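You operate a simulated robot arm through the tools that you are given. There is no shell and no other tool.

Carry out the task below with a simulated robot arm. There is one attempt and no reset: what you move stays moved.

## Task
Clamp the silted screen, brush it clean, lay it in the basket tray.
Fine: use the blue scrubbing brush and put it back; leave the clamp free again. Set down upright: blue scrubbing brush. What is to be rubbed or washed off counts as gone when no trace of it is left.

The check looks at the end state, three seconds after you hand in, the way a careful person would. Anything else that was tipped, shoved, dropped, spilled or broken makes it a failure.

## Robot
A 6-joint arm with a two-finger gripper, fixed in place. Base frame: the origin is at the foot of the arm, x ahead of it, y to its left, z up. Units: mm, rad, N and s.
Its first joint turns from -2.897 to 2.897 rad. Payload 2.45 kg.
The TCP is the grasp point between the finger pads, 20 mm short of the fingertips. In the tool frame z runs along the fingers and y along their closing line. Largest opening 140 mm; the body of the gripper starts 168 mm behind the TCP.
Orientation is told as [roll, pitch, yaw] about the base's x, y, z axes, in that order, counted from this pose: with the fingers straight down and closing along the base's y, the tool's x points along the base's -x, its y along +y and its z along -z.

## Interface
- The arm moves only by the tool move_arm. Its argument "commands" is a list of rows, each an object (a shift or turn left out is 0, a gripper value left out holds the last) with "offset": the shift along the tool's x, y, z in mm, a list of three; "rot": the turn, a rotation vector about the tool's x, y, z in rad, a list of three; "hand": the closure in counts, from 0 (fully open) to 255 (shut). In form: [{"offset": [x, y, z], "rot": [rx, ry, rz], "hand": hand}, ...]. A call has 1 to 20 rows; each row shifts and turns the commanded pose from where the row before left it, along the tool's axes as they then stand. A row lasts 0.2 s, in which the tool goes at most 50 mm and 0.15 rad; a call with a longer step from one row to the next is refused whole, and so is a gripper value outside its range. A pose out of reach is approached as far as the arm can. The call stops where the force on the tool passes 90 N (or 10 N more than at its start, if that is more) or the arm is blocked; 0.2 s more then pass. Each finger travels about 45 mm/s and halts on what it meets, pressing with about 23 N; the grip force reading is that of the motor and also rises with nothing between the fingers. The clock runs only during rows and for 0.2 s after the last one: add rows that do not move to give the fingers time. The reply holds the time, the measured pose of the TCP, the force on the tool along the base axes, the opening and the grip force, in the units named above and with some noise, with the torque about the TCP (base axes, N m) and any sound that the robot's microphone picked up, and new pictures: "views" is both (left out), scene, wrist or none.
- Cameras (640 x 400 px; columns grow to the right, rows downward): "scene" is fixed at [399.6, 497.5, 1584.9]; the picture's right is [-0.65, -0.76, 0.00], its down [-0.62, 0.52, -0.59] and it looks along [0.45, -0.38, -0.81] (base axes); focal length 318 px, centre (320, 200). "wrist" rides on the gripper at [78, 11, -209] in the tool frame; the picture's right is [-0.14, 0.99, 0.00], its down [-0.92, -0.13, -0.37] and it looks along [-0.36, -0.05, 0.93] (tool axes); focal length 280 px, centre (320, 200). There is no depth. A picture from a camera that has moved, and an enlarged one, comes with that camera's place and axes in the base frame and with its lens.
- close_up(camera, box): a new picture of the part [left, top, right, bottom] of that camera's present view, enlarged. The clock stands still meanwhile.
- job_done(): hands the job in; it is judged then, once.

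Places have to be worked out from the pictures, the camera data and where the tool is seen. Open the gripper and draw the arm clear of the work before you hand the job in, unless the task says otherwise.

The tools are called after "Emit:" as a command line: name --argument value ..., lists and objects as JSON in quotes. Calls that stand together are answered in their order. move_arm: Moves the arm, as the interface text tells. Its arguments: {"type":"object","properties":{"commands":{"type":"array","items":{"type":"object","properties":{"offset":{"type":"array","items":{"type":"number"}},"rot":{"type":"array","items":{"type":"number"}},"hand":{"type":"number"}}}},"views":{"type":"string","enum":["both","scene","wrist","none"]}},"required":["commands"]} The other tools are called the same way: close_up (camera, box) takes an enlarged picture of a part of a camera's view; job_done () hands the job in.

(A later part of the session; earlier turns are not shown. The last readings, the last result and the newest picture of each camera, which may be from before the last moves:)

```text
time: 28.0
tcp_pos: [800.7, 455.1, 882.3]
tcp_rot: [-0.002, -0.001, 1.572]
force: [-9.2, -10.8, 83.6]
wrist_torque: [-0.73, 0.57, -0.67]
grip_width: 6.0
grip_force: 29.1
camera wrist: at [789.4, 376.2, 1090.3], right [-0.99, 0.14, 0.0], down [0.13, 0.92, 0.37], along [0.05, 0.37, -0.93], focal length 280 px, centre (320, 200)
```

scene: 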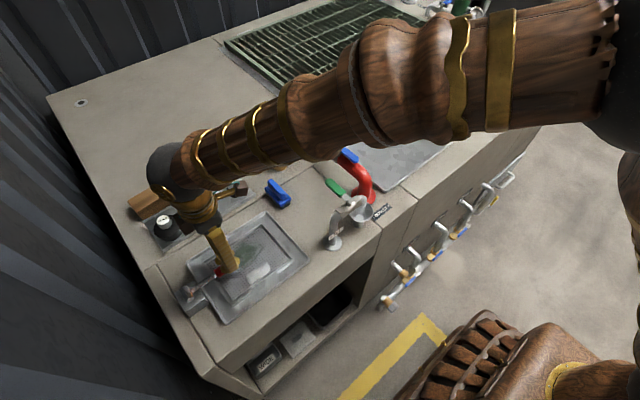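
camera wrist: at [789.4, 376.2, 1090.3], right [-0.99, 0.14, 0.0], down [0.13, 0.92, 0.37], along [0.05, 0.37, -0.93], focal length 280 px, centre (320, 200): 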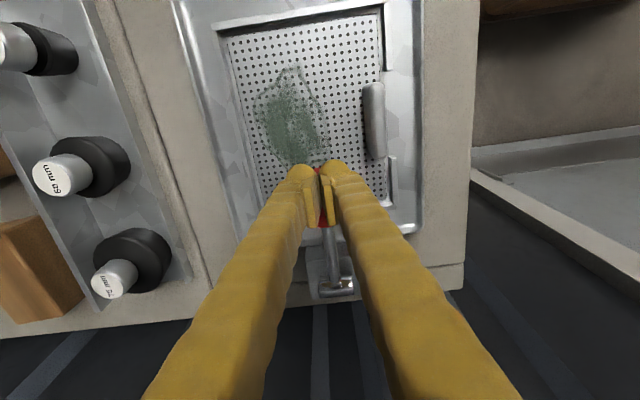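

Firm stop at 84 N: the lever is seated and clamping. I lift off, rise, and turn the yaw back to 0 for the brush.

Emit:
move_arm --commands '[{"offset": [0, 0, -30]}, {"offset": [0, 0, -45]}, {"offset": [0, 0, -45], "hand": 0}, {"offset": [0, 0, -40], "rot": [0, 0, 0.15]}, {"rot": [0, 0, 0.15]}, {"rot": [0, 0, 0.15]}, {"rot": [0, 0, 0.15]}, {"rot": [0, 0, 0.15]}, {"rot": [0, 0, 0.15]}, {"rot": [0, 0, 0.15]}, {"rot": [0, 0, 0.15]}, {"rot": [0, 0, 0.15]}, {"rot": [0, 0, 0.15]}, {"rot": [0, 0, 0.0708]}, {"offset": [40, -20, 0]}, {"offset": [40, -20, 0]}, {}]'

Emit:
close_up --camera "wrist" --box '[220, 120, 420, 270]'

Emit:
close_up --camera "scene" --box '[150, 200, 310, 330]'

```text
time: 31.6
tcp_pos: [719.2, 414.7, 1037.9]
tcp_rot: [0.0, 0.0, 0.001]
force: [0.3, 0.0, 0.7]
wrist_torque: [-0.04, -0.04, -0.02]
grip_width: 140.0
grip_force: 0.1
camera wrist: at [641.8, 425.4, 1247.8], right [0.14, 0.99, 0.0], down [0.92, -0.13, 0.37], along [0.37, -0.05, -0.93], focal length 280 px, centre (320, 200)
```

scene: 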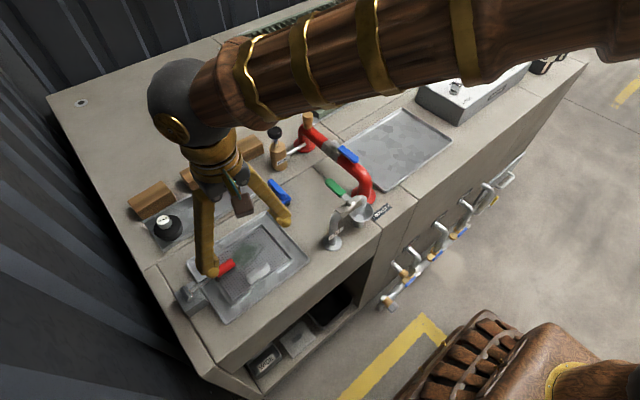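
wrist: 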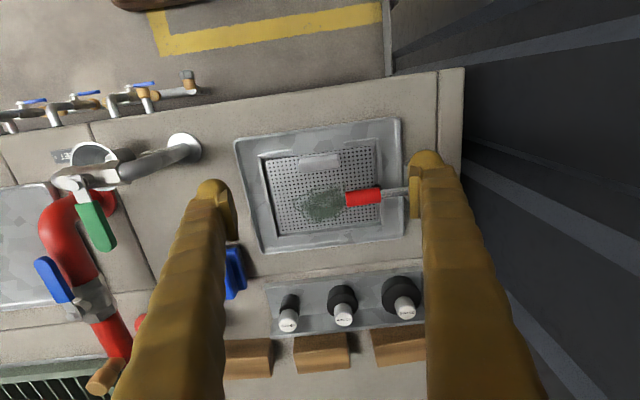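

```text
2.67 times, centred on (320, 195) of wrist
camera zoom: at [641.8, 425.4, 1247.8], right [0.14, 0.99, 0.0], down [0.92, -0.13, 0.37], along [0.37, -0.05, -0.93], focal length 748 px, centre (320, 213)
```

zoom: 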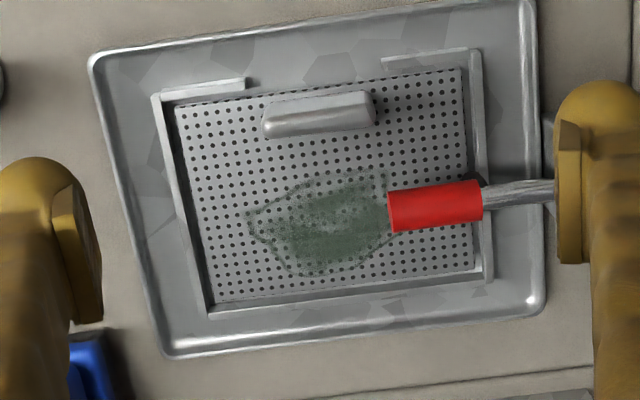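

```text
3.08 times, centred on (230, 265) of scene
camera zoom: at [399.6, 497.5, 1584.9], right [-0.65, -0.76, 0.0], down [-0.62, 0.52, -0.59], along [0.45, -0.38, -0.81], focal length 979 px, centre (597, 0)
```

zoom: 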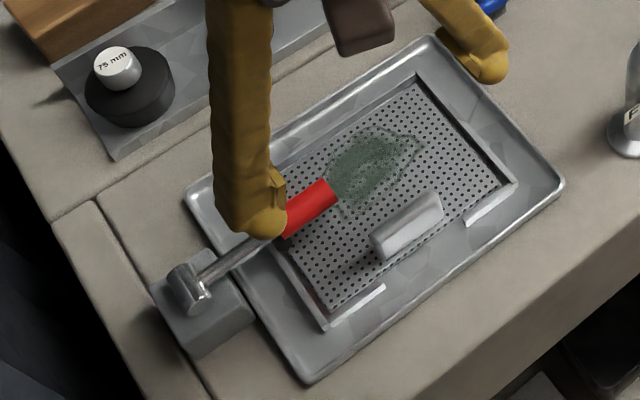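

The screen is clamped with the silt spanning about x 790–853, y 358–454 (its left tip close to the clamp handle's end). Now I head to the brush near (917, 225), at safe height first.

Emit:
move_arm --commands '[{"offset": [-20, -45, 0], "hand": 120}, {"offset": [-20, -45, 0]}, {"offset": [-25, -42, 0]}, {"offset": [-25, -42, 0]}, {"offset": [-40, -12, 10]}, {"offset": [-20, 0, 30]}, {"offset": [0, 0, 30]}, {}]'

Emit:
close_up --camera "wrist" --box '[220, 100, 420, 260]'

```text
time: 33.4
tcp_pos: [868.8, 228.8, 968.1]
tcp_rot: [0.0, 0.0, 0.0]
force: [0.9, -0.1, 0.3]
wrist_torque: [-0.03, 0.03, -0.01]
grip_width: 74.3
grip_force: 0.0
camera wrist: at [792.2, 239.2, 1177.7], right [0.14, 0.99, 0.0], down [0.92, -0.13, 0.37], along [0.36, -0.05, -0.93], focal length 280 px, centre (320, 200)
```

scene: 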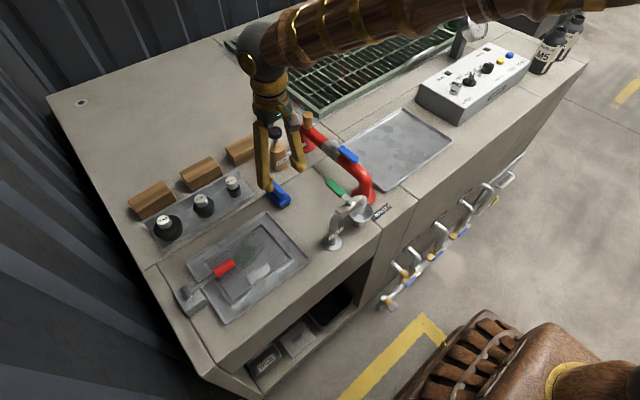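
wrist: 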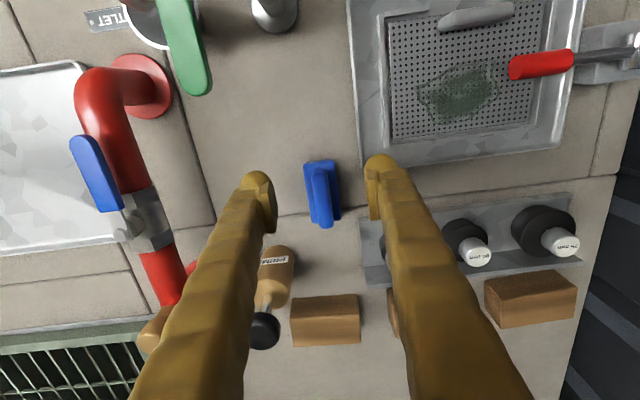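

```text
2.50 times, centred on (320, 180) of wrist
camera zoom: at [792.2, 239.2, 1177.7], right [0.14, 0.99, 0.0], down [0.92, -0.13, 0.37], along [0.36, -0.05, -0.93], focal length 701 px, centre (320, 250)
```

zoom: 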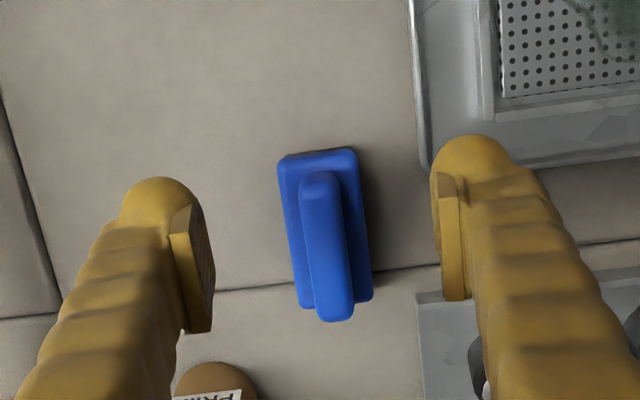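

Brush is aligned with x, centre ≈(916, 225.5), ridge about 20 mm wide. I move over it and descend to TCP z≈858, then close on the ridge.

Emit:
move_arm --commands '[{"offset": [-46, -3.3, 0]}, {"offset": [0, 0, 40]}, {"offset": [0, 0, 40]}, {"offset": [0, 0, 20]}, {"offset": [0, 0, 10]}, {}]'

Emit:
close_up --camera "wrist" --box '[220, 100, 420, 260]'

```text
time: 34.8
tcp_pos: [917.2, 226.4, 859.3]
tcp_rot: [0.001, -0.001, 0.0]
force: [0.2, -0.2, 0.2]
wrist_torque: [0.0, 0.02, -0.01]
grip_width: 74.2
grip_force: 0.1
camera wrist: at [838.6, 236.5, 1067.5], right [0.14, 0.99, 0.0], down [0.92, -0.13, 0.37], along [0.37, -0.05, -0.93], focal length 280 px, centre (320, 200)
```

scene: 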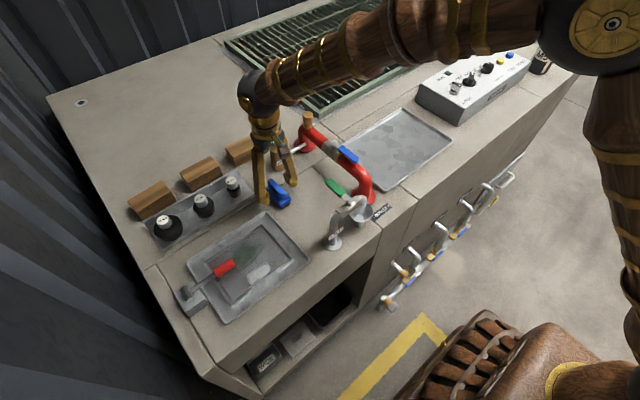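
wrist: 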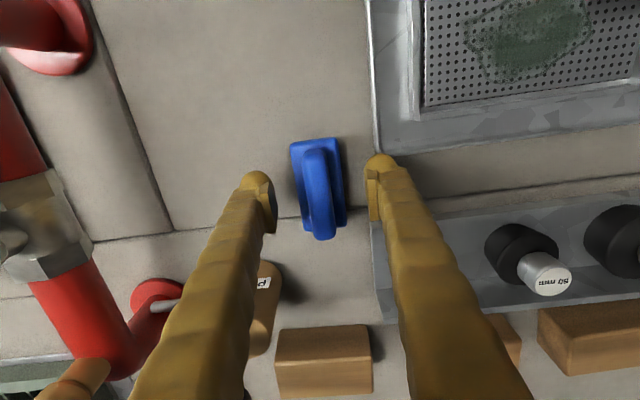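

```text
2.50 times, centred on (320, 180) of wrist
camera zoom: at [838.6, 236.5, 1067.5], right [0.14, 0.99, 0.0], down [0.92, -0.13, 0.37], along [0.37, -0.05, -0.93], focal length 701 px, centre (320, 250)
```

zoom: 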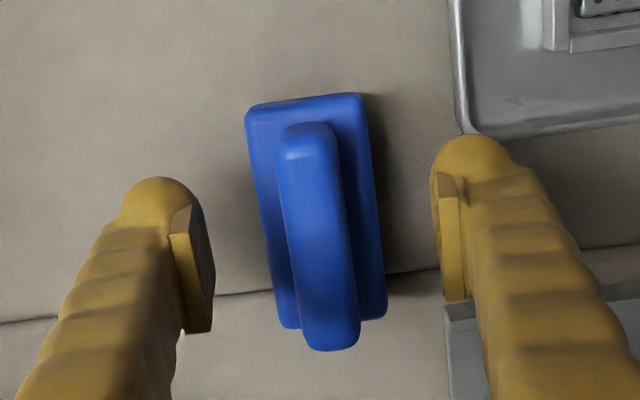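

I estimate the brush base top at z≈823 and ridge top ≈845, so I lower 12 mm to TCP ≈847 and close on the ridge.

Emit:
move_arm --commands '[{"offset": [1, -0.5, 6]}, {"offset": [0, 0, 6]}, {"hand": 255}, {}, {}, {}, {}, {}, {}]'

Emit:
close_up --camera "wrist" --box '[220, 100, 420, 260]'

Emit:
close_up --camera "scene" --box '[240, 130, 330, 220]'

```text
time: 36.3
tcp_pos: [918.5, 224.9, 854.6]
tcp_rot: [0.001, -0.011, 0.0]
force: [1.1, 1.0, 17.7]
wrist_torque: [0.0, 0.14, 0.01]
grip_width: 18.9
grip_force: 22.9
stopped in row 7: the force on the tool passed its limit at 94 N (the readings are from after the stop); the commanded pose is now the measured one
camera wrist: at [838.5, 235.8, 1062.2], right [0.14, 0.99, 0.0], down [0.92, -0.13, 0.38], along [0.37, -0.05, -0.93], focal length 280 px, centre (320, 200)
```

scene: 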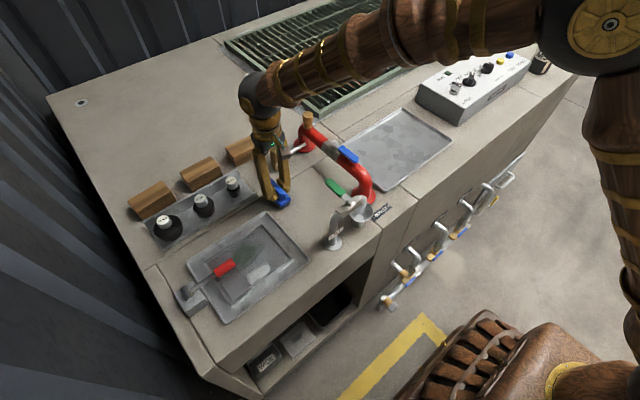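
wrist: 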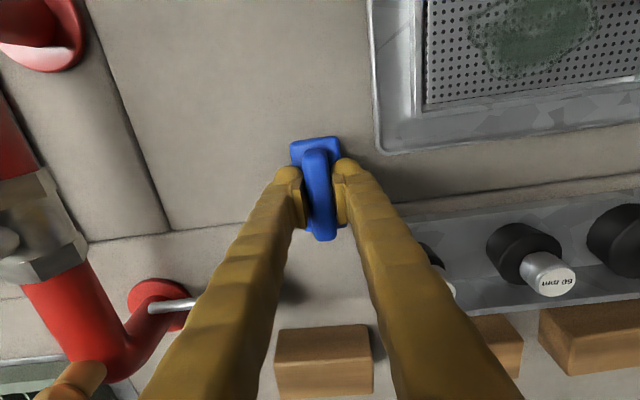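

```text
2.50 times, centred on (320, 180) of wrist
camera zoom: at [838.5, 235.8, 1062.2], right [0.14, 0.99, 0.0], down [0.92, -0.13, 0.38], along [0.37, -0.05, -0.93], focal length 701 px, centre (320, 250)
```

zoom: 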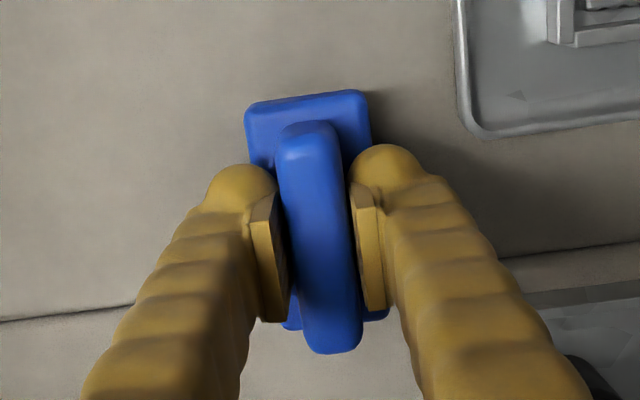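

```text
4.44 times, centred on (285, 175) of scene
camera zoom: at [399.6, 497.5, 1584.9], right [-0.65, -0.76, 0.0], down [-0.62, 0.52, -0.59], along [0.45, -0.38, -0.81], focal length 1414 px, centre (476, 311)
```

zoom: 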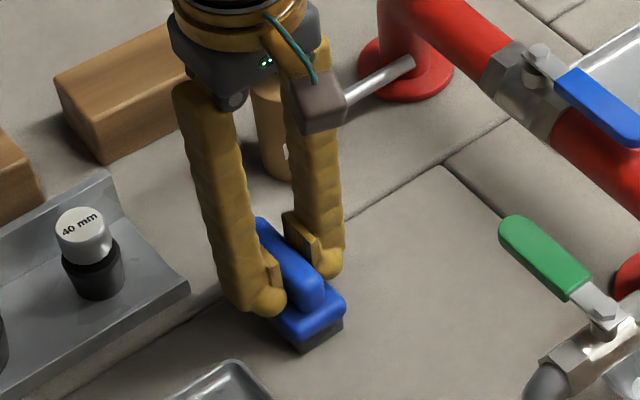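

The tips touched the base top at about z 834 and the ridge is held (18.9 mm) at TCP (918.5, 224.9, 854.6). I'll give the fingers a moment to squeeze, then lift.

Emit:
move_arm --commands '[{"offset": [0, 0, -1]}, {}, {}, {"offset": [0, 0, -20]}, {"offset": [0, 0, -40]}, {"offset": [0, 0, -40]}, {}]'

Emit:
close_up --camera "wrist" --box '[220, 100, 420, 260]'

Emit:
close_up --camera "scene" --box '[230, 100, 330, 220]'

```text
time: 37.9
tcp_pos: [917.4, 225.2, 955.3]
tcp_rot: [0.002, -0.008, -0.002]
force: [0.2, -0.1, -1.3]
wrist_torque: [-0.02, 0.01, 0.0]
grip_width: 18.8
grip_force: 23.1
camera wrist: at [837.7, 236.1, 1162.4], right [0.14, 0.99, 0.0], down [0.92, -0.13, 0.37], along [0.37, -0.05, -0.93], focal length 280 px, centre (320, 200)
```

scene: 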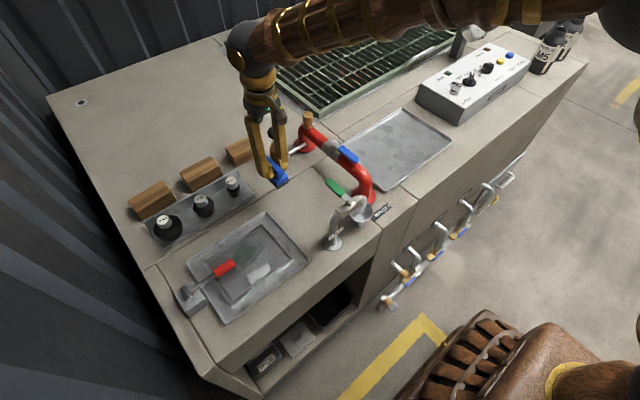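
wrist: 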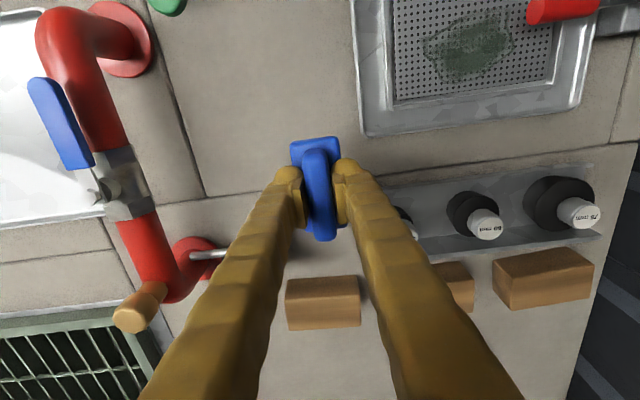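

```text
2.50 times, centred on (320, 180) of wrist
camera zoom: at [837.7, 236.1, 1162.4], right [0.14, 0.99, 0.0], down [0.92, -0.13, 0.37], along [0.37, -0.05, -0.93], focal length 701 px, centre (320, 250)
```

zoom: 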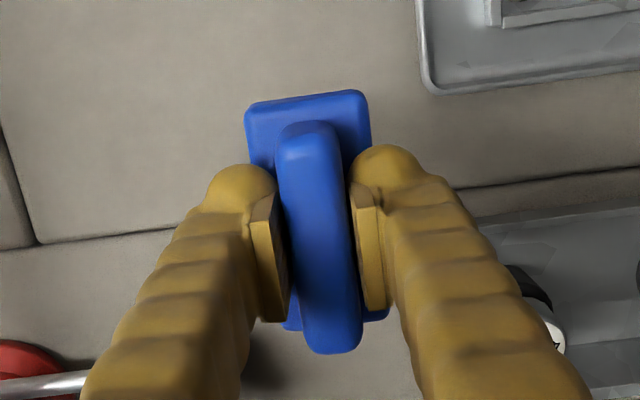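

```text
3.33 times, centred on (280, 160) of scene
camera zoom: at [399.6, 497.5, 1584.9], right [-0.65, -0.76, 0.0], down [-0.62, 0.52, -0.59], along [0.45, -0.38, -0.81], focal length 1061 px, centre (453, 333)
```

zoom: 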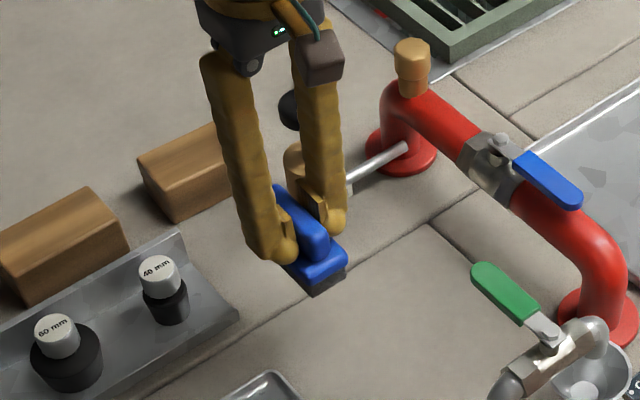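

Brush is held straight, its bottom ~52 mm below the TCP. I carry it above the screen to (816, 352), where its 80 mm length covers the silt's x range, then descend to just above expected contact (TCP ≈872).

Emit:
move_arm --commands '[{"offset": [33, 42, 0], "rot": [0, 0.008, 0]}, {"offset": [34, 42, 0]}, {"offset": [34, 42, 0]}, {"offset": [0, 0, 35]}, {"offset": [0, 0, 30]}, {"offset": [0, 0, 12]}, {}]'

Emit:
close_up --camera "scene" --box '[170, 190, 320, 330]'

```text
refused: row 1 steps farther than a row can; nothing moved
```

```text
2.86 times, centred on (245, 260) of scene
camera zoom: at [399.6, 497.5, 1584.9], right [-0.65, -0.76, 0.0], down [-0.62, 0.52, -0.59], along [0.45, -0.38, -0.81], focal length 909 px, centre (534, 29)
```

zoom: 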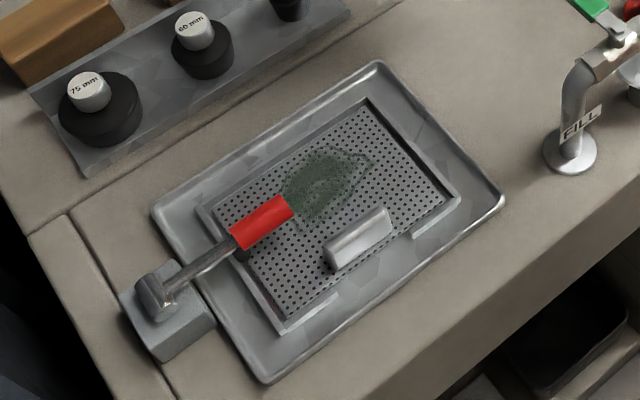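

That step exceeded 50 mm; I repeat it with shorter rows.

Emit:
move_arm --commands '[{"offset": [25, 31, 0], "rot": [0, 0.008, 0]}, {"offset": [25, 31, 0]}, {"offset": [25, 32, 0]}, {"offset": [26, 32, 0]}, {"offset": [0, 0, 35]}, {"offset": [0, 0, 30]}, {"offset": [0, 0, 12]}, {}]'

Emit:
close_up --camera "scene" --box '[170, 190, 320, 330]'

```text
time: 39.7
tcp_pos: [815.4, 351.9, 875.7]
tcp_rot: [0.001, 0.001, 0.0]
force: [1.0, -0.4, -1.3]
wrist_torque: [-0.02, 0.02, 0.04]
grip_width: 19.0
grip_force: 23.0
camera wrist: at [738.2, 362.5, 1085.5], right [0.14, 0.99, 0.0], down [0.92, -0.13, 0.37], along [0.36, -0.05, -0.93], focal length 280 px, centre (320, 200)
```

scene: 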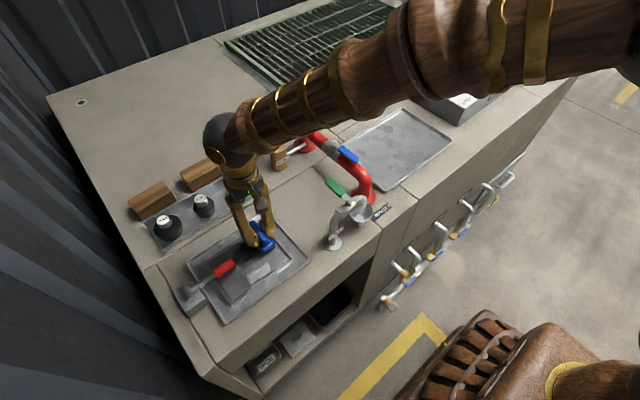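
wrist: 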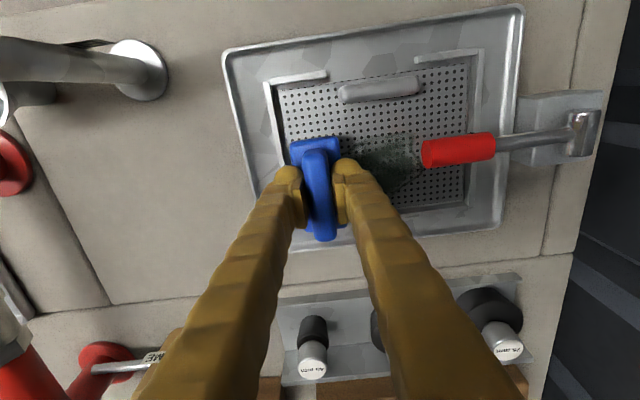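

```text
2.86 times, centred on (245, 260) of scene
camera zoom: at [399.6, 497.5, 1584.9], right [-0.65, -0.76, 0.0], down [-0.62, 0.52, -0.59], along [0.45, -0.38, -0.81], focal length 909 px, centre (534, 29)
```

zoom: 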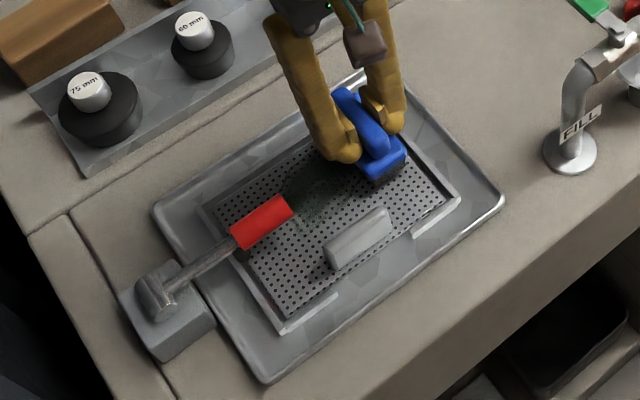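

The brush is just above the screen. I lower in small steps to feel contact.

Emit:
move_arm --commands '[{"offset": [0, 0, 2]}, {"offset": [0, 0, 2]}, {}]' --views "none"

Emit:
move_arm --commands '[{"offset": [0, 0, 1.5]}, {"offset": [0, 0, 1.5]}, {}]' --views "none"

Emit:
move_arm --commands '[{"offset": [0, 0, 1]}, {"offset": [0, 0, 1]}, {}]' --views "wrist"

```text
time: 40.5
tcp_pos: [815.5, 352.2, 871.8]
tcp_rot: [0.0, 0.0, 0.001]
force: [-0.5, 0.5, -1.3]
wrist_torque: [0.05, -0.03, -0.01]
grip_width: 18.8
grip_force: 23.1
```

```text
time: 41.3
tcp_pos: [816.1, 350.7, 869.3]
tcp_rot: [0.003, 0.002, -0.002]
force: [0.6, -0.3, -0.5]
wrist_torque: [-0.01, -0.01, 0.02]
grip_width: 18.8
grip_force: 23.1
```

```text
time: 42.1
tcp_pos: [815.1, 351.6, 867.5]
tcp_rot: [0.002, -0.001, 0.001]
force: [0.5, 0.6, -0.6]
wrist_torque: [0.04, 0.01, 0.0]
grip_width: 18.7
grip_force: 23.2
camera wrist: at [738.1, 361.9, 1076.2], right [0.14, 0.99, 0.0], down [0.92, -0.13, 0.37], along [0.36, -0.05, -0.93], focal length 280 px, centre (320, 200)
```

wrist: 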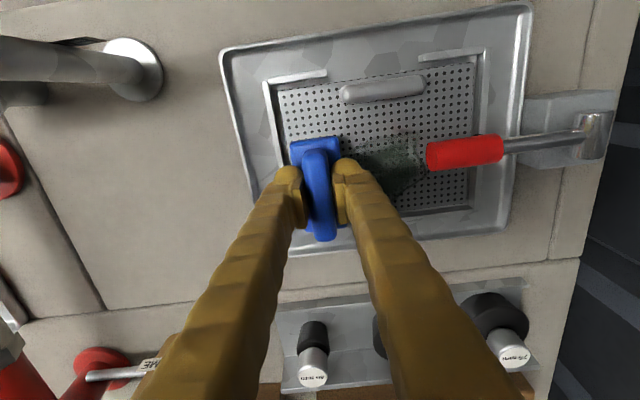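

No contact yet at 867.5; continue lowering carefully.

Emit:
move_arm --commands '[{"offset": [0, 0, 1.5]}, {"offset": [0, 0, 1.5]}, {}]' --views "none"

Emit:
move_arm --commands '[{"offset": [0, 0, 1]}, {"offset": [0, 0, 1]}, {}]' --views "none"

Emit:
move_arm --commands '[{"offset": [0, 0, 1]}, {}]' --views "none"

```text
time: 42.9
tcp_pos: [817.1, 350.7, 865.8]
tcp_rot: [0.002, 0.0, 0.001]
force: [-5.5, -1.7, 27.9]
wrist_torque: [-0.05, -0.15, -0.02]
grip_width: 18.7
grip_force: 22.5
```

```text
time: 43.7
tcp_pos: [817.3, 352.2, 865.5]
tcp_rot: [0.004, -0.003, 0.0]
force: [-8.2, -1.5, 72.1]
wrist_torque: [-0.14, 0.24, 0.02]
grip_width: 19.0
grip_force: 23.2
```

```text
time: 44.2
tcp_pos: [818.5, 352.2, 864.8]
tcp_rot: [0.003, -0.005, 0.0]
force: [0.4, -0.7, 18.3]
wrist_torque: [-0.13, 0.2, 0.03]
grip_width: 18.9
grip_force: 23.4
stopped in row 2: the force on the tool passed its limit at 92 N (the readings are from after the stop); the commanded pose is now the measured one
```

Contact at TCP z≈866; now pressing ~18 N. I ease slightly and sweep in +y to y≈412 and back, keeping the fingers clear of the clamp handle end (y≈440).

Emit:
move_arm --commands '[{"offset": [0, 0, -0.4]}, {"offset": [0, 8, 0]}, {"offset": [0, 8, 0]}, {"offset": [0, 8, 0]}, {"offset": [0, 8, 0]}, {"offset": [0, 8, 0]}, {"offset": [0, 8, 0]}, {"offset": [0, 8, 0]}, {"offset": [0, 4, 0]}, {}]'

Emit:
close_up --camera "scene" --box '[170, 190, 320, 330]'

Emit:
close_up --camera "wrist" --box '[200, 60, 460, 260]'

```text
time: 46.0
tcp_pos: [818.6, 397.4, 865.7]
tcp_rot: [-0.004, 0.0, -0.004]
force: [-5.5, -17.6, 18.2]
wrist_torque: [-0.11, -0.1, 0.17]
grip_width: 18.6
grip_force: 23.2
stopped in row 8: the force on the tool passed its limit at 105 N (the readings are from after the stop); the commanded pose is now the measured one
camera wrist: at [739.8, 409.1, 1074.4], right [0.14, 0.99, 0.0], down [0.92, -0.13, 0.37], along [0.37, -0.05, -0.93], focal length 280 px, centre (320, 200)
```

scene: 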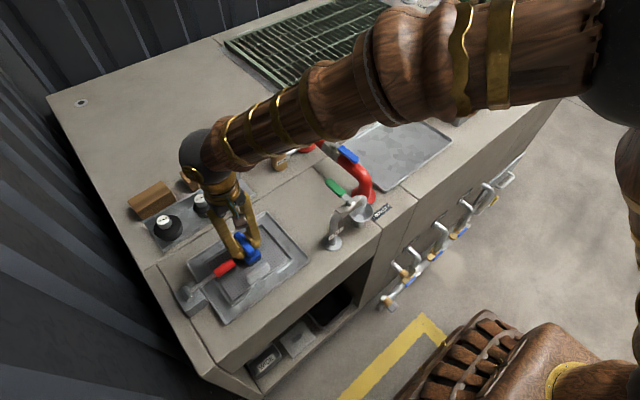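
wrist: 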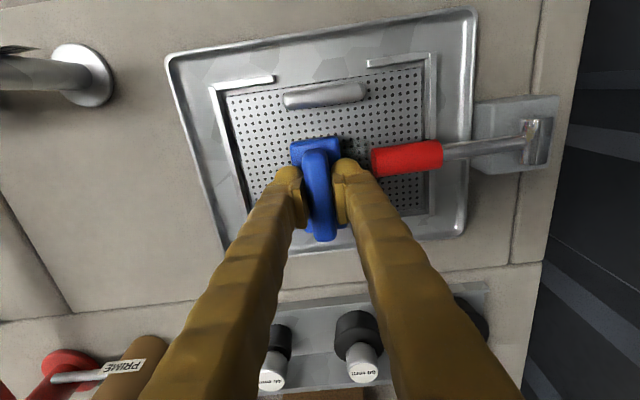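

```text
2.86 times, centred on (245, 260) of scene
camera zoom: at [399.6, 497.5, 1584.9], right [-0.65, -0.76, 0.0], down [-0.62, 0.52, -0.59], along [0.45, -0.38, -0.81], focal length 909 px, centre (534, 29)
```

zoom: 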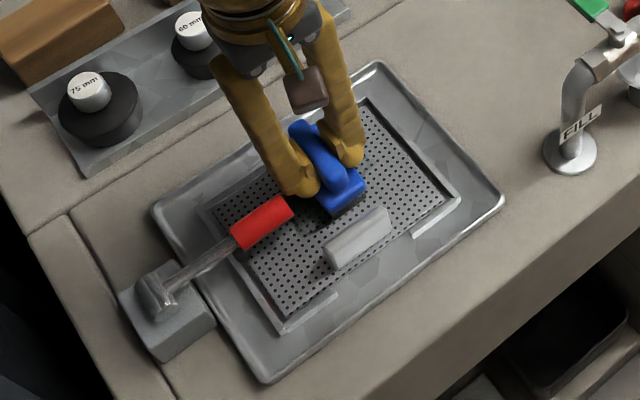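

```text
2.00 times, centred on (330, 160) of wrist
camera zoom: at [739.8, 409.1, 1074.4], right [0.14, 0.99, 0.0], down [0.92, -0.13, 0.37], along [0.37, -0.05, -0.93], focal length 561 px, centre (300, 280)
```

zoom: 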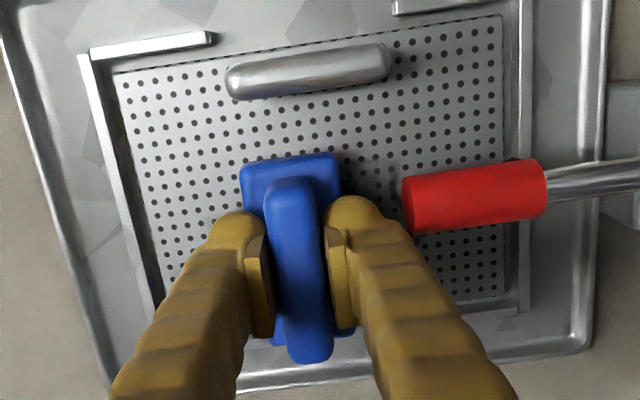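

The swept part is already clean; the finger's bulge met the clamp handle's end, stopping the sweep at y≈397. I back off, lift, and look at what silt remains.

Emit:
move_arm --commands '[{"offset": [0, -4, 0]}, {"offset": [0, -6, 0]}, {"offset": [0, -10, -10]}, {"offset": [0, -20, -30]}, {"offset": [0, -40, -25]}, {"offset": [0, -20, 0]}, {}]'

Emit:
close_up --camera "wrist" --box '[300, 60, 520, 260]'

Emit:
close_up --camera "scene" --box '[190, 210, 310, 310]'

```text
time: 47.6
tcp_pos: [818.4, 298.8, 929.1]
tcp_rot: [-0.005, 0.0, 0.001]
force: [-0.1, -0.6, -0.4]
wrist_torque: [0.03, 0.0, 0.01]
grip_width: 18.7
grip_force: 23.3
camera wrist: at [739.3, 310.7, 1138.3], right [0.14, 0.99, 0.0], down [0.92, -0.13, 0.37], along [0.36, -0.05, -0.93], focal length 280 px, centre (320, 200)
```

scene: 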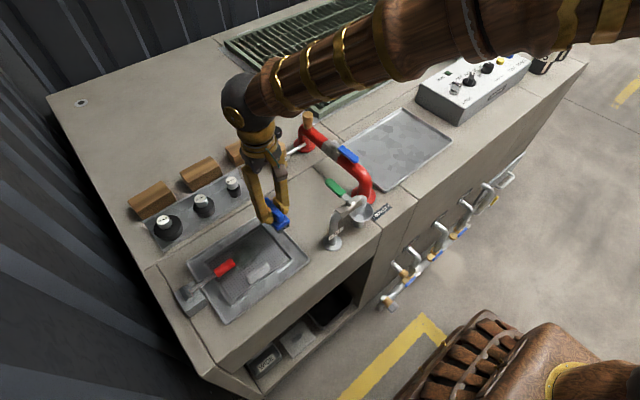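
wrist: 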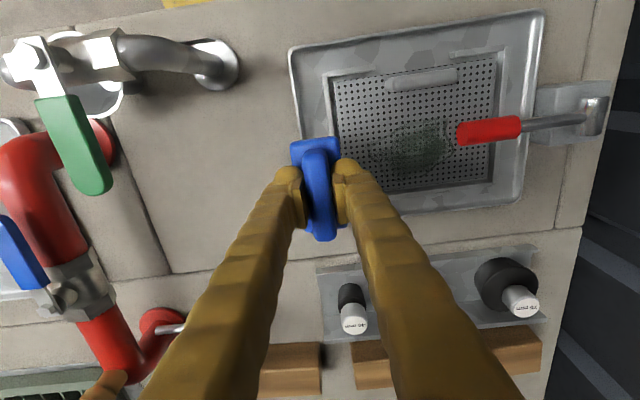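

```text
2.00 times, centred on (410, 160) of wrist
camera zoom: at [739.3, 310.7, 1138.3], right [0.14, 0.99, 0.0], down [0.92, -0.13, 0.37], along [0.36, -0.05, -0.93], focal length 561 px, centre (140, 280)
```

zoom: 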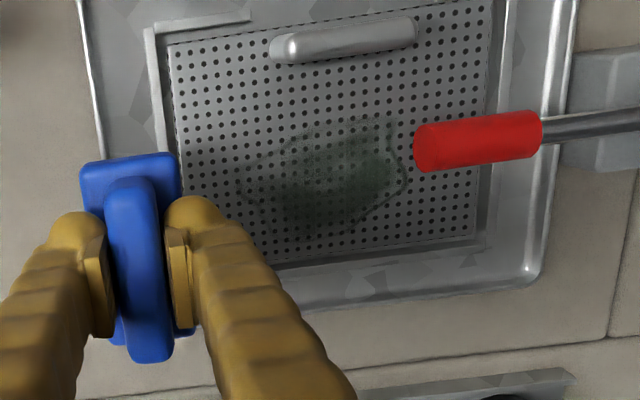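

```text
4.00 times, centred on (250, 260) of scene
camera zoom: at [399.6, 497.5, 1584.9], right [-0.65, -0.76, 0.0], down [-0.62, 0.52, -0.59], along [0.45, -0.38, -0.81], focal length 1273 px, centre (600, -40)
```

zoom: 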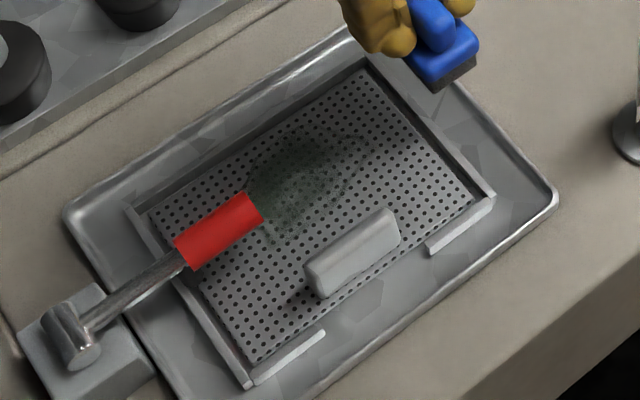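

The patch fades as I scrub (all of it looks fainter). To reach closer to the clamp handle, I'll turn the brush 90° so its long axis is along y, then scrub back and forth in x.

Emit:
move_arm --commands '[{"rot": [0, 0, -0.15]}, {"rot": [0, 0, -0.15]}, {"rot": [0, 0, -0.15]}, {"rot": [0, 0, -0.15]}, {"rot": [0, 0, -0.15]}, {"rot": [0, 0, -0.15]}, {"rot": [0, 0, -0.15]}, {"rot": [0, 0, -0.15]}, {"rot": [0, 0, -0.15]}, {"rot": [0, 0, -0.15]}, {"rot": [0, 0, -0.0708]}, {"offset": [-33, 0, 0]}, {"offset": [-33, 0, 0]}, {"offset": [-28, 0, 0]}, {"offset": [0, 0, 30]}, {"offset": [0, 0, 20]}, {}]'

Emit:
close_up --camera "wrist" --box '[200, 60, 440, 260]'

Emit:
close_up --camera "scene" --box '[190, 200, 310, 310]'

```text
time: 51.2
tcp_pos: [816.3, 393.4, 879.9]
tcp_rot: [0.002, 0.004, 1.569]
force: [-5.0, -16.1, -0.7]
wrist_torque: [-0.37, 0.16, 0.45]
grip_width: 19.0
grip_force: 22.7
camera wrist: at [806.2, 315.6, 1089.0], right [-0.99, 0.14, 0.0], down [0.13, 0.92, 0.37], along [0.05, 0.36, -0.93], focal length 280 px, centre (320, 200)
```

scene: 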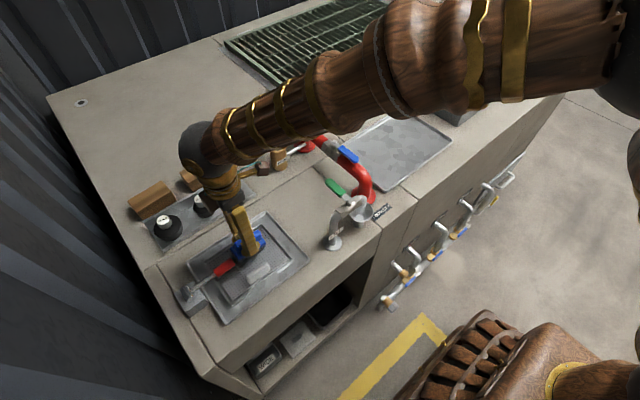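
wrist: 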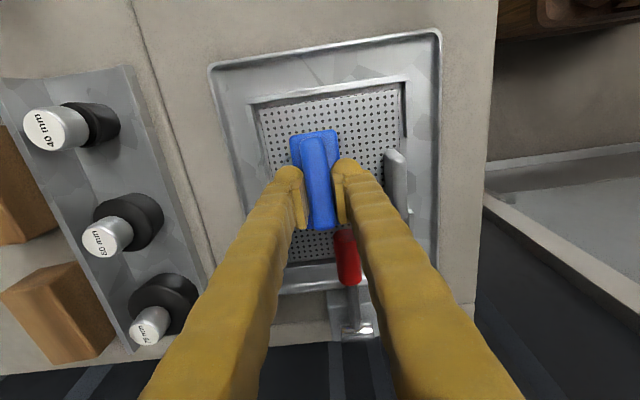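

```text
2.00 times, centred on (320, 160) of wrist
camera zoom: at [806.2, 315.6, 1089.0], right [-0.99, 0.14, 0.0], down [0.13, 0.92, 0.37], along [0.05, 0.36, -0.93], focal length 561 px, centre (320, 280)
```

zoom: 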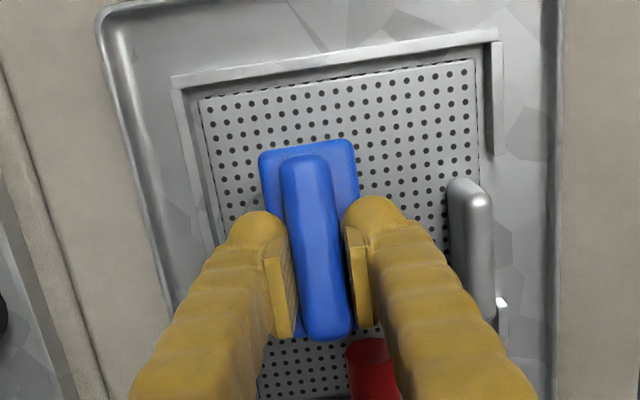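

```text
3.64 times, centred on (250, 255) of scene
camera zoom: at [399.6, 497.5, 1584.9], right [-0.65, -0.76, 0.0], down [-0.62, 0.52, -0.59], along [0.45, -0.38, -0.81], focal length 1157 px, centre (574, 0)
```

zoom: 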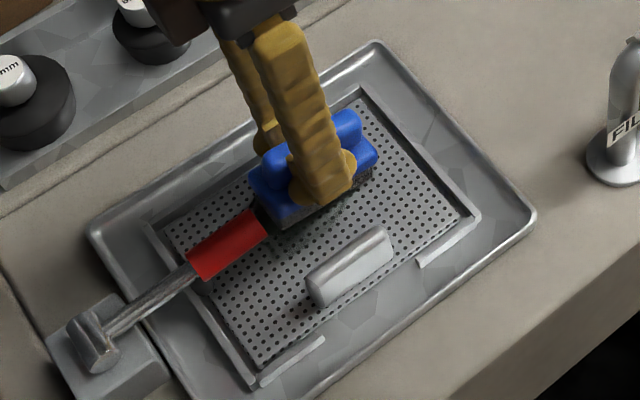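

The brush end touches the clamp handle's end (−16 N in y). I back off 6 mm in y, then lower to contact.

Emit:
move_arm --commands '[{"offset": [6, 0, 0]}, {"offset": [0, 0, 5]}, {"offset": [0, 0, 5]}, {"offset": [0, 0, 2]}, {}]' --views "none"

Emit:
move_arm --commands '[{"offset": [0, 0, 1]}, {"offset": [0, 0, 1]}, {}]' --views "none"

```text
time: 52.4
tcp_pos: [817.4, 387.4, 867.8]
tcp_rot: [0.002, 0.003, 1.57]
force: [1.1, 5.8, 14.8]
wrist_torque: [-0.38, -0.06, 0.05]
grip_width: 19.1
grip_force: 23.1
```

```text
time: 53.2
tcp_pos: [816.9, 386.1, 865.1]
tcp_rot: [0.0, 0.004, 1.569]
force: [0.5, 6.1, 17.7]
wrist_torque: [-0.44, -0.01, 0.04]
grip_width: 19.0
grip_force: 23.4
```

Contact with ~18 N. I scrub back and forth in x between about 804 and 838.

Emit:
move_arm --commands '[{"offset": [0, -7, 0]}, {"offset": [0, -7, 0]}, {"offset": [0, -7, 0]}, {"offset": [0, 8, 0]}, {"offset": [0, 8, 0]}, {"offset": [0, 8, 0]}, {"offset": [0, 8, 0]}, {"offset": [0, -8, 0]}, {"offset": [0, -8, 0]}, {"offset": [0, -8, 0]}, {"offset": [0, -8, 0]}, {"offset": [0, 8, 0]}, {"offset": [0, 8, 0]}, {"offset": [0, 8, 0]}, {"offset": [0, 8, 0]}, {"offset": [0, -8, 0]}, {"offset": [0, -8, 0]}, {}]'

Emit:
close_up --camera "scene" --box '[190, 200, 310, 310]'

Emit:
close_up --camera "wrist" --box '[200, 60, 440, 260]'

```text
time: 57.0
tcp_pos: [823.4, 387.0, 865.7]
tcp_rot: [0.0, 0.003, 1.569]
force: [-0.5, 0.9, -0.5]
wrist_torque: [0.02, -0.04, 0.06]
grip_width: 18.9
grip_force: 22.5
camera wrist: at [812.2, 309.0, 1075.0], right [-0.99, 0.14, 0.0], down [0.13, 0.92, 0.37], along [0.05, 0.36, -0.93], focal length 280 px, centre (320, 200)
```

scene: 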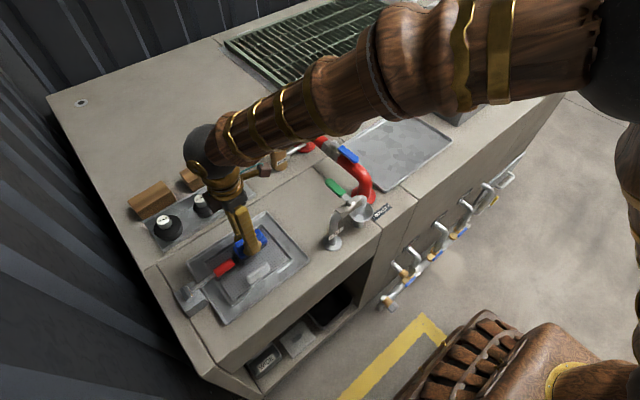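
wrist: 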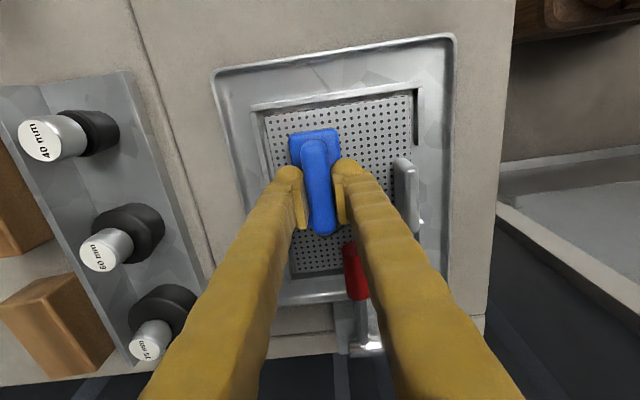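

```text
3.64 times, centred on (250, 255) of scene
camera zoom: at [399.6, 497.5, 1584.9], right [-0.65, -0.76, 0.0], down [-0.62, 0.52, -0.59], along [0.45, -0.38, -0.81], focal length 1157 px, centre (574, 0)
```

zoom: 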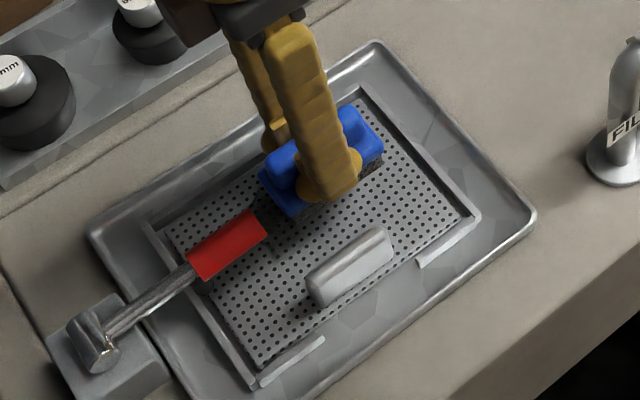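

```text
2.00 times, centred on (320, 160) of wrist
camera zoom: at [812.2, 309.0, 1075.0], right [-0.99, 0.14, 0.0], down [0.13, 0.92, 0.37], along [0.05, 0.36, -0.93], focal length 561 px, centre (320, 280)
```

zoom: 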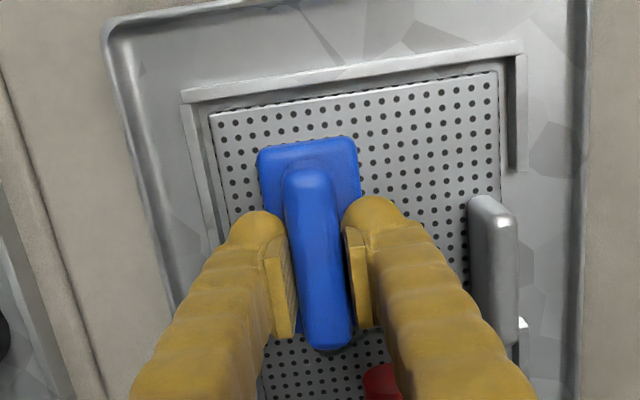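

Nearly all silt is gone but the contact force dropped to zero. I lower until contact again and give another set of strokes, then inspect.

Emit:
move_arm --commands '[{"offset": [0, 0, 1]}, {"offset": [0, 0, 0.7]}, {}]' --views "none"

```text
time: 57.8
tcp_pos: [821.3, 385.8, 865.4]
tcp_rot: [-0.002, 0.002, 1.569]
force: [-3.3, -4.9, 29.4]
wrist_torque: [-0.26, 0.06, 0.0]
grip_width: 18.8
grip_force: 22.6
```

Emit:
move_arm --commands '[{"offset": [0, -8, -0.3]}, {"offset": [0, -8, 0]}, {"offset": [0, 8, 0]}, {"offset": [0, 8, 0]}, {"offset": [0, 8, 0]}, {"offset": [0, 8, 0]}, {"offset": [0, -8, 0]}, {"offset": [0, -8, 0]}, {"offset": [0, -8, 0]}, {"offset": [0, -8, 0]}, {"offset": [8, 4, 0]}, {"offset": [8, 4, 0]}, {"offset": [8, 8, 0]}, {"offset": [0, 8, 0]}, {"offset": [-8, 0, 0]}, {"offset": [-8, -4, 0]}, {"offset": [-8, -4, 0]}, {}]' --views "none"

Emit:
move_arm --commands '[{"offset": [0, 0, -20]}, {"offset": [35, 0, -25]}, {"offset": [45, 0, -10]}, {"offset": [40, 0, 0]}, {}]'

Emit:
close_up --camera "scene" --box '[190, 200, 310, 310]'

Emit:
close_up --camera "wrist" --box '[200, 100, 440, 300]'

```text
time: 61.6
tcp_pos: [821.6, 385.4, 863.4]
tcp_rot: [-0.001, 0.004, 1.569]
force: [-12.1, -17.1, 68.3]
wrist_torque: [-0.4, 0.51, 0.1]
grip_width: 18.8
grip_force: 22.6
```

```text
time: 62.8
tcp_pos: [822.6, 266.4, 918.9]
tcp_rot: [0.0, 0.002, 1.569]
force: [-0.1, 0.0, -0.5]
wrist_torque: [-0.01, -0.03, -0.01]
grip_width: 18.8
grip_force: 23.3
camera wrist: at [811.7, 189.1, 1128.7], right [-0.99, 0.14, 0.0], down [0.13, 0.92, 0.37], along [0.05, 0.36, -0.93], focal length 280 px, centre (320, 200)
```

scene: 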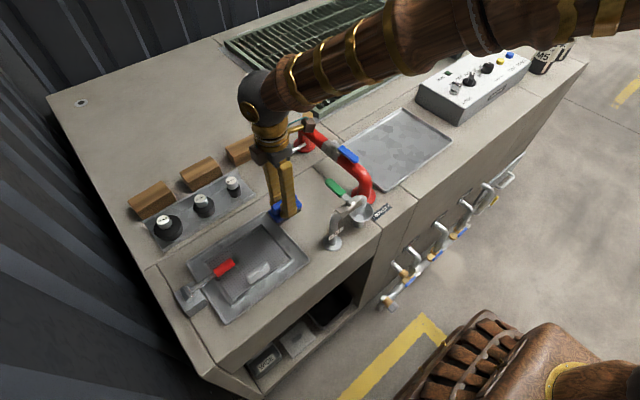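
wrist: 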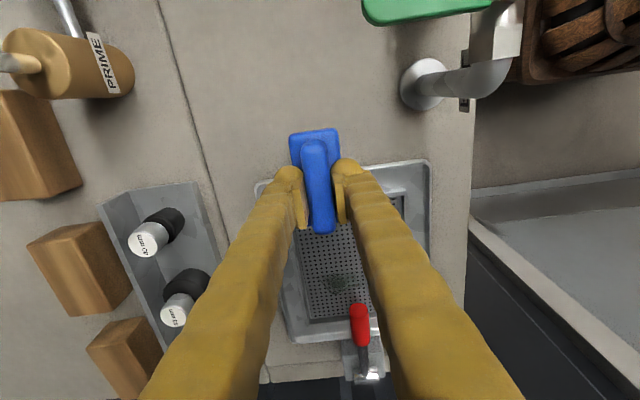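

```text
3.64 times, centred on (250, 255) of scene
camera zoom: at [399.6, 497.5, 1584.9], right [-0.65, -0.76, 0.0], down [-0.62, 0.52, -0.59], along [0.45, -0.38, -0.81], focal length 1157 px, centre (574, 0)
```

zoom: 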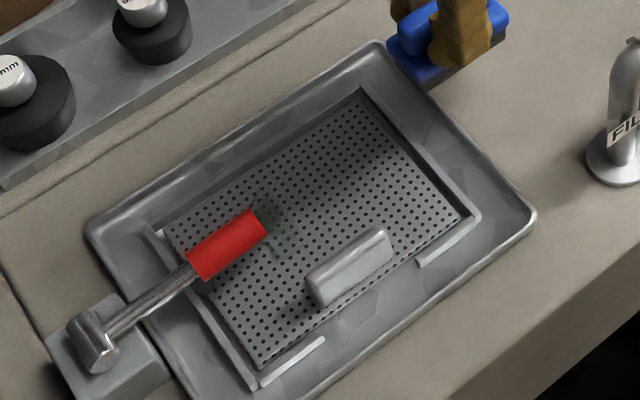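

```text
2.00 times, centred on (320, 200) of wrist
camera zoom: at [811.7, 189.1, 1128.7], right [-0.99, 0.14, 0.0], down [0.13, 0.92, 0.37], along [0.05, 0.36, -0.93], focal length 561 px, centre (320, 200)
```

zoom: 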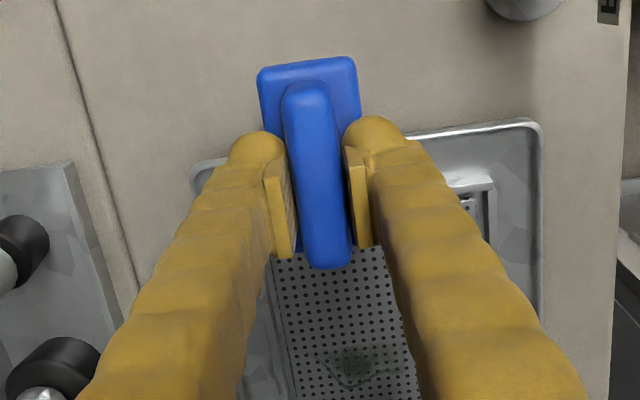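

Cleaning is per area: silt now remains only at y≈423–454 beside and under the clamp handle's end. I bring the brush back so its end reaches right up to the handle end (y≈437), scrubbing in x.

Emit:
move_arm --commands '[{"offset": [-45, 0, 0]}, {"offset": [-45, 0, 0]}, {"offset": [-42, 0, 0]}, {"offset": [0, 0, 30]}, {"offset": [0, 0, 18]}, {"offset": [0, 0, 3]}, {}]' --views "wrist"

Emit:
close_up --camera "wrist" --box '[220, 100, 420, 300]'

Emit:
close_up --camera "scene" --box '[190, 200, 310, 310]'

```text
time: 64.4
tcp_pos: [822.6, 399.3, 867.3]
tcp_rot: [0.0, 0.003, 1.568]
force: [0.0, -0.4, -1.3]
wrist_torque: [0.0, -0.02, 0.01]
grip_width: 18.8
grip_force: 22.5
camera wrist: at [812.3, 321.4, 1076.7], right [-0.99, 0.14, 0.0], down [0.13, 0.92, 0.37], along [0.05, 0.36, -0.93], focal length 280 px, centre (320, 200)
```

wrist: 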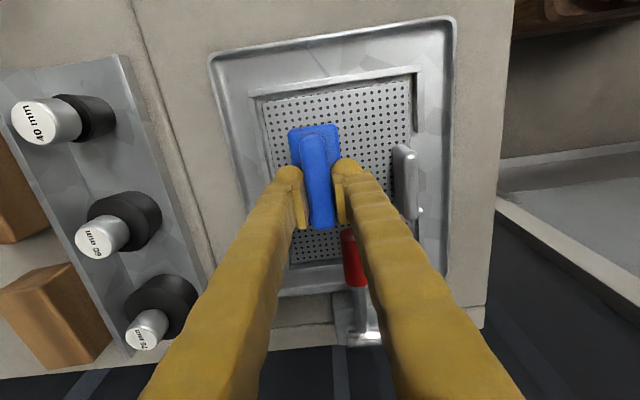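

```text
2.00 times, centred on (320, 200) of wrist
camera zoom: at [812.3, 321.4, 1076.7], right [-0.99, 0.14, 0.0], down [0.13, 0.92, 0.37], along [0.05, 0.36, -0.93], focal length 561 px, centre (320, 200)
```

zoom: 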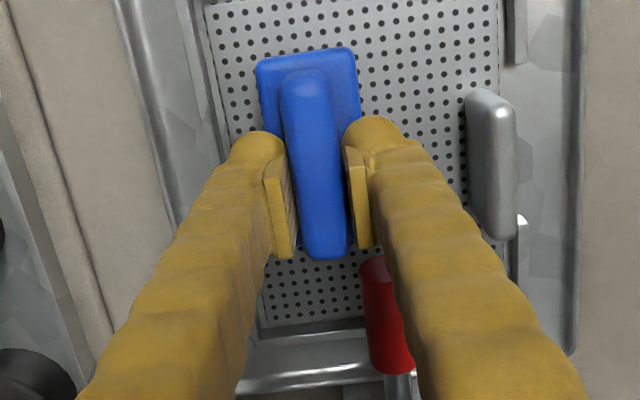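

```text
3.64 times, centred on (250, 255) of scene
camera zoom: at [399.6, 497.5, 1584.9], right [-0.65, -0.76, 0.0], down [-0.62, 0.52, -0.59], along [0.45, -0.38, -0.81], focal length 1157 px, centre (574, 0)
```

zoom: 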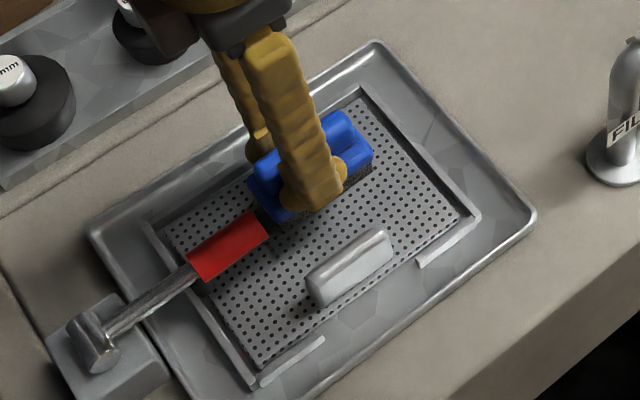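

The brush end is adjacent to the handle end. I lower to contact.

Emit:
move_arm --commands '[{"offset": [0, 0, 1]}, {"offset": [0, 0, 1]}, {}]' --views "none"

Emit:
move_arm --commands '[{"offset": [0, 0, 0.7]}, {}]' --views "none"

```text
time: 65.2
tcp_pos: [822.8, 398.6, 866.5]
tcp_rot: [-0.003, 0.001, 1.57]
force: [-0.8, 2.8, 13.3]
wrist_torque: [-0.52, 0.02, -0.04]
grip_width: 18.8
grip_force: 23.3
```

```text
time: 65.8
tcp_pos: [822.7, 398.7, 865.9]
tcp_rot: [-0.001, 0.003, 1.57]
force: [1.1, 6.4, 17.7]
wrist_torque: [-0.31, 0.02, 0.03]
grip_width: 18.6
grip_force: 23.3
```

Torque shows contact at the brush's −y end only (its +y end slightly high). I tilt the tool by 0.03 rad to lower the +y end.

Emit:
move_arm --commands '[{"rot": [0, 0.03, 0]}, {}]' --views "none"

Emit:
move_arm --commands '[{"offset": [0, 0, 0.5], "rot": [0, 0.02, 0]}, {}]' --views "none"

```text
time: 66.4
tcp_pos: [822.4, 399.1, 866.1]
tcp_rot: [-0.001, 0.034, 1.569]
force: [0.4, 3.3, 20.2]
wrist_torque: [0.86, -0.02, -0.02]
grip_width: 18.9
grip_force: 23.0
```

```text
time: 67.0
tcp_pos: [823.3, 398.6, 865.3]
tcp_rot: [-0.002, 0.053, 1.569]
force: [-3.0, 3.1, 31.6]
wrist_torque: [1.14, 0.14, 0.05]
grip_width: 18.8
grip_force: 22.8
```

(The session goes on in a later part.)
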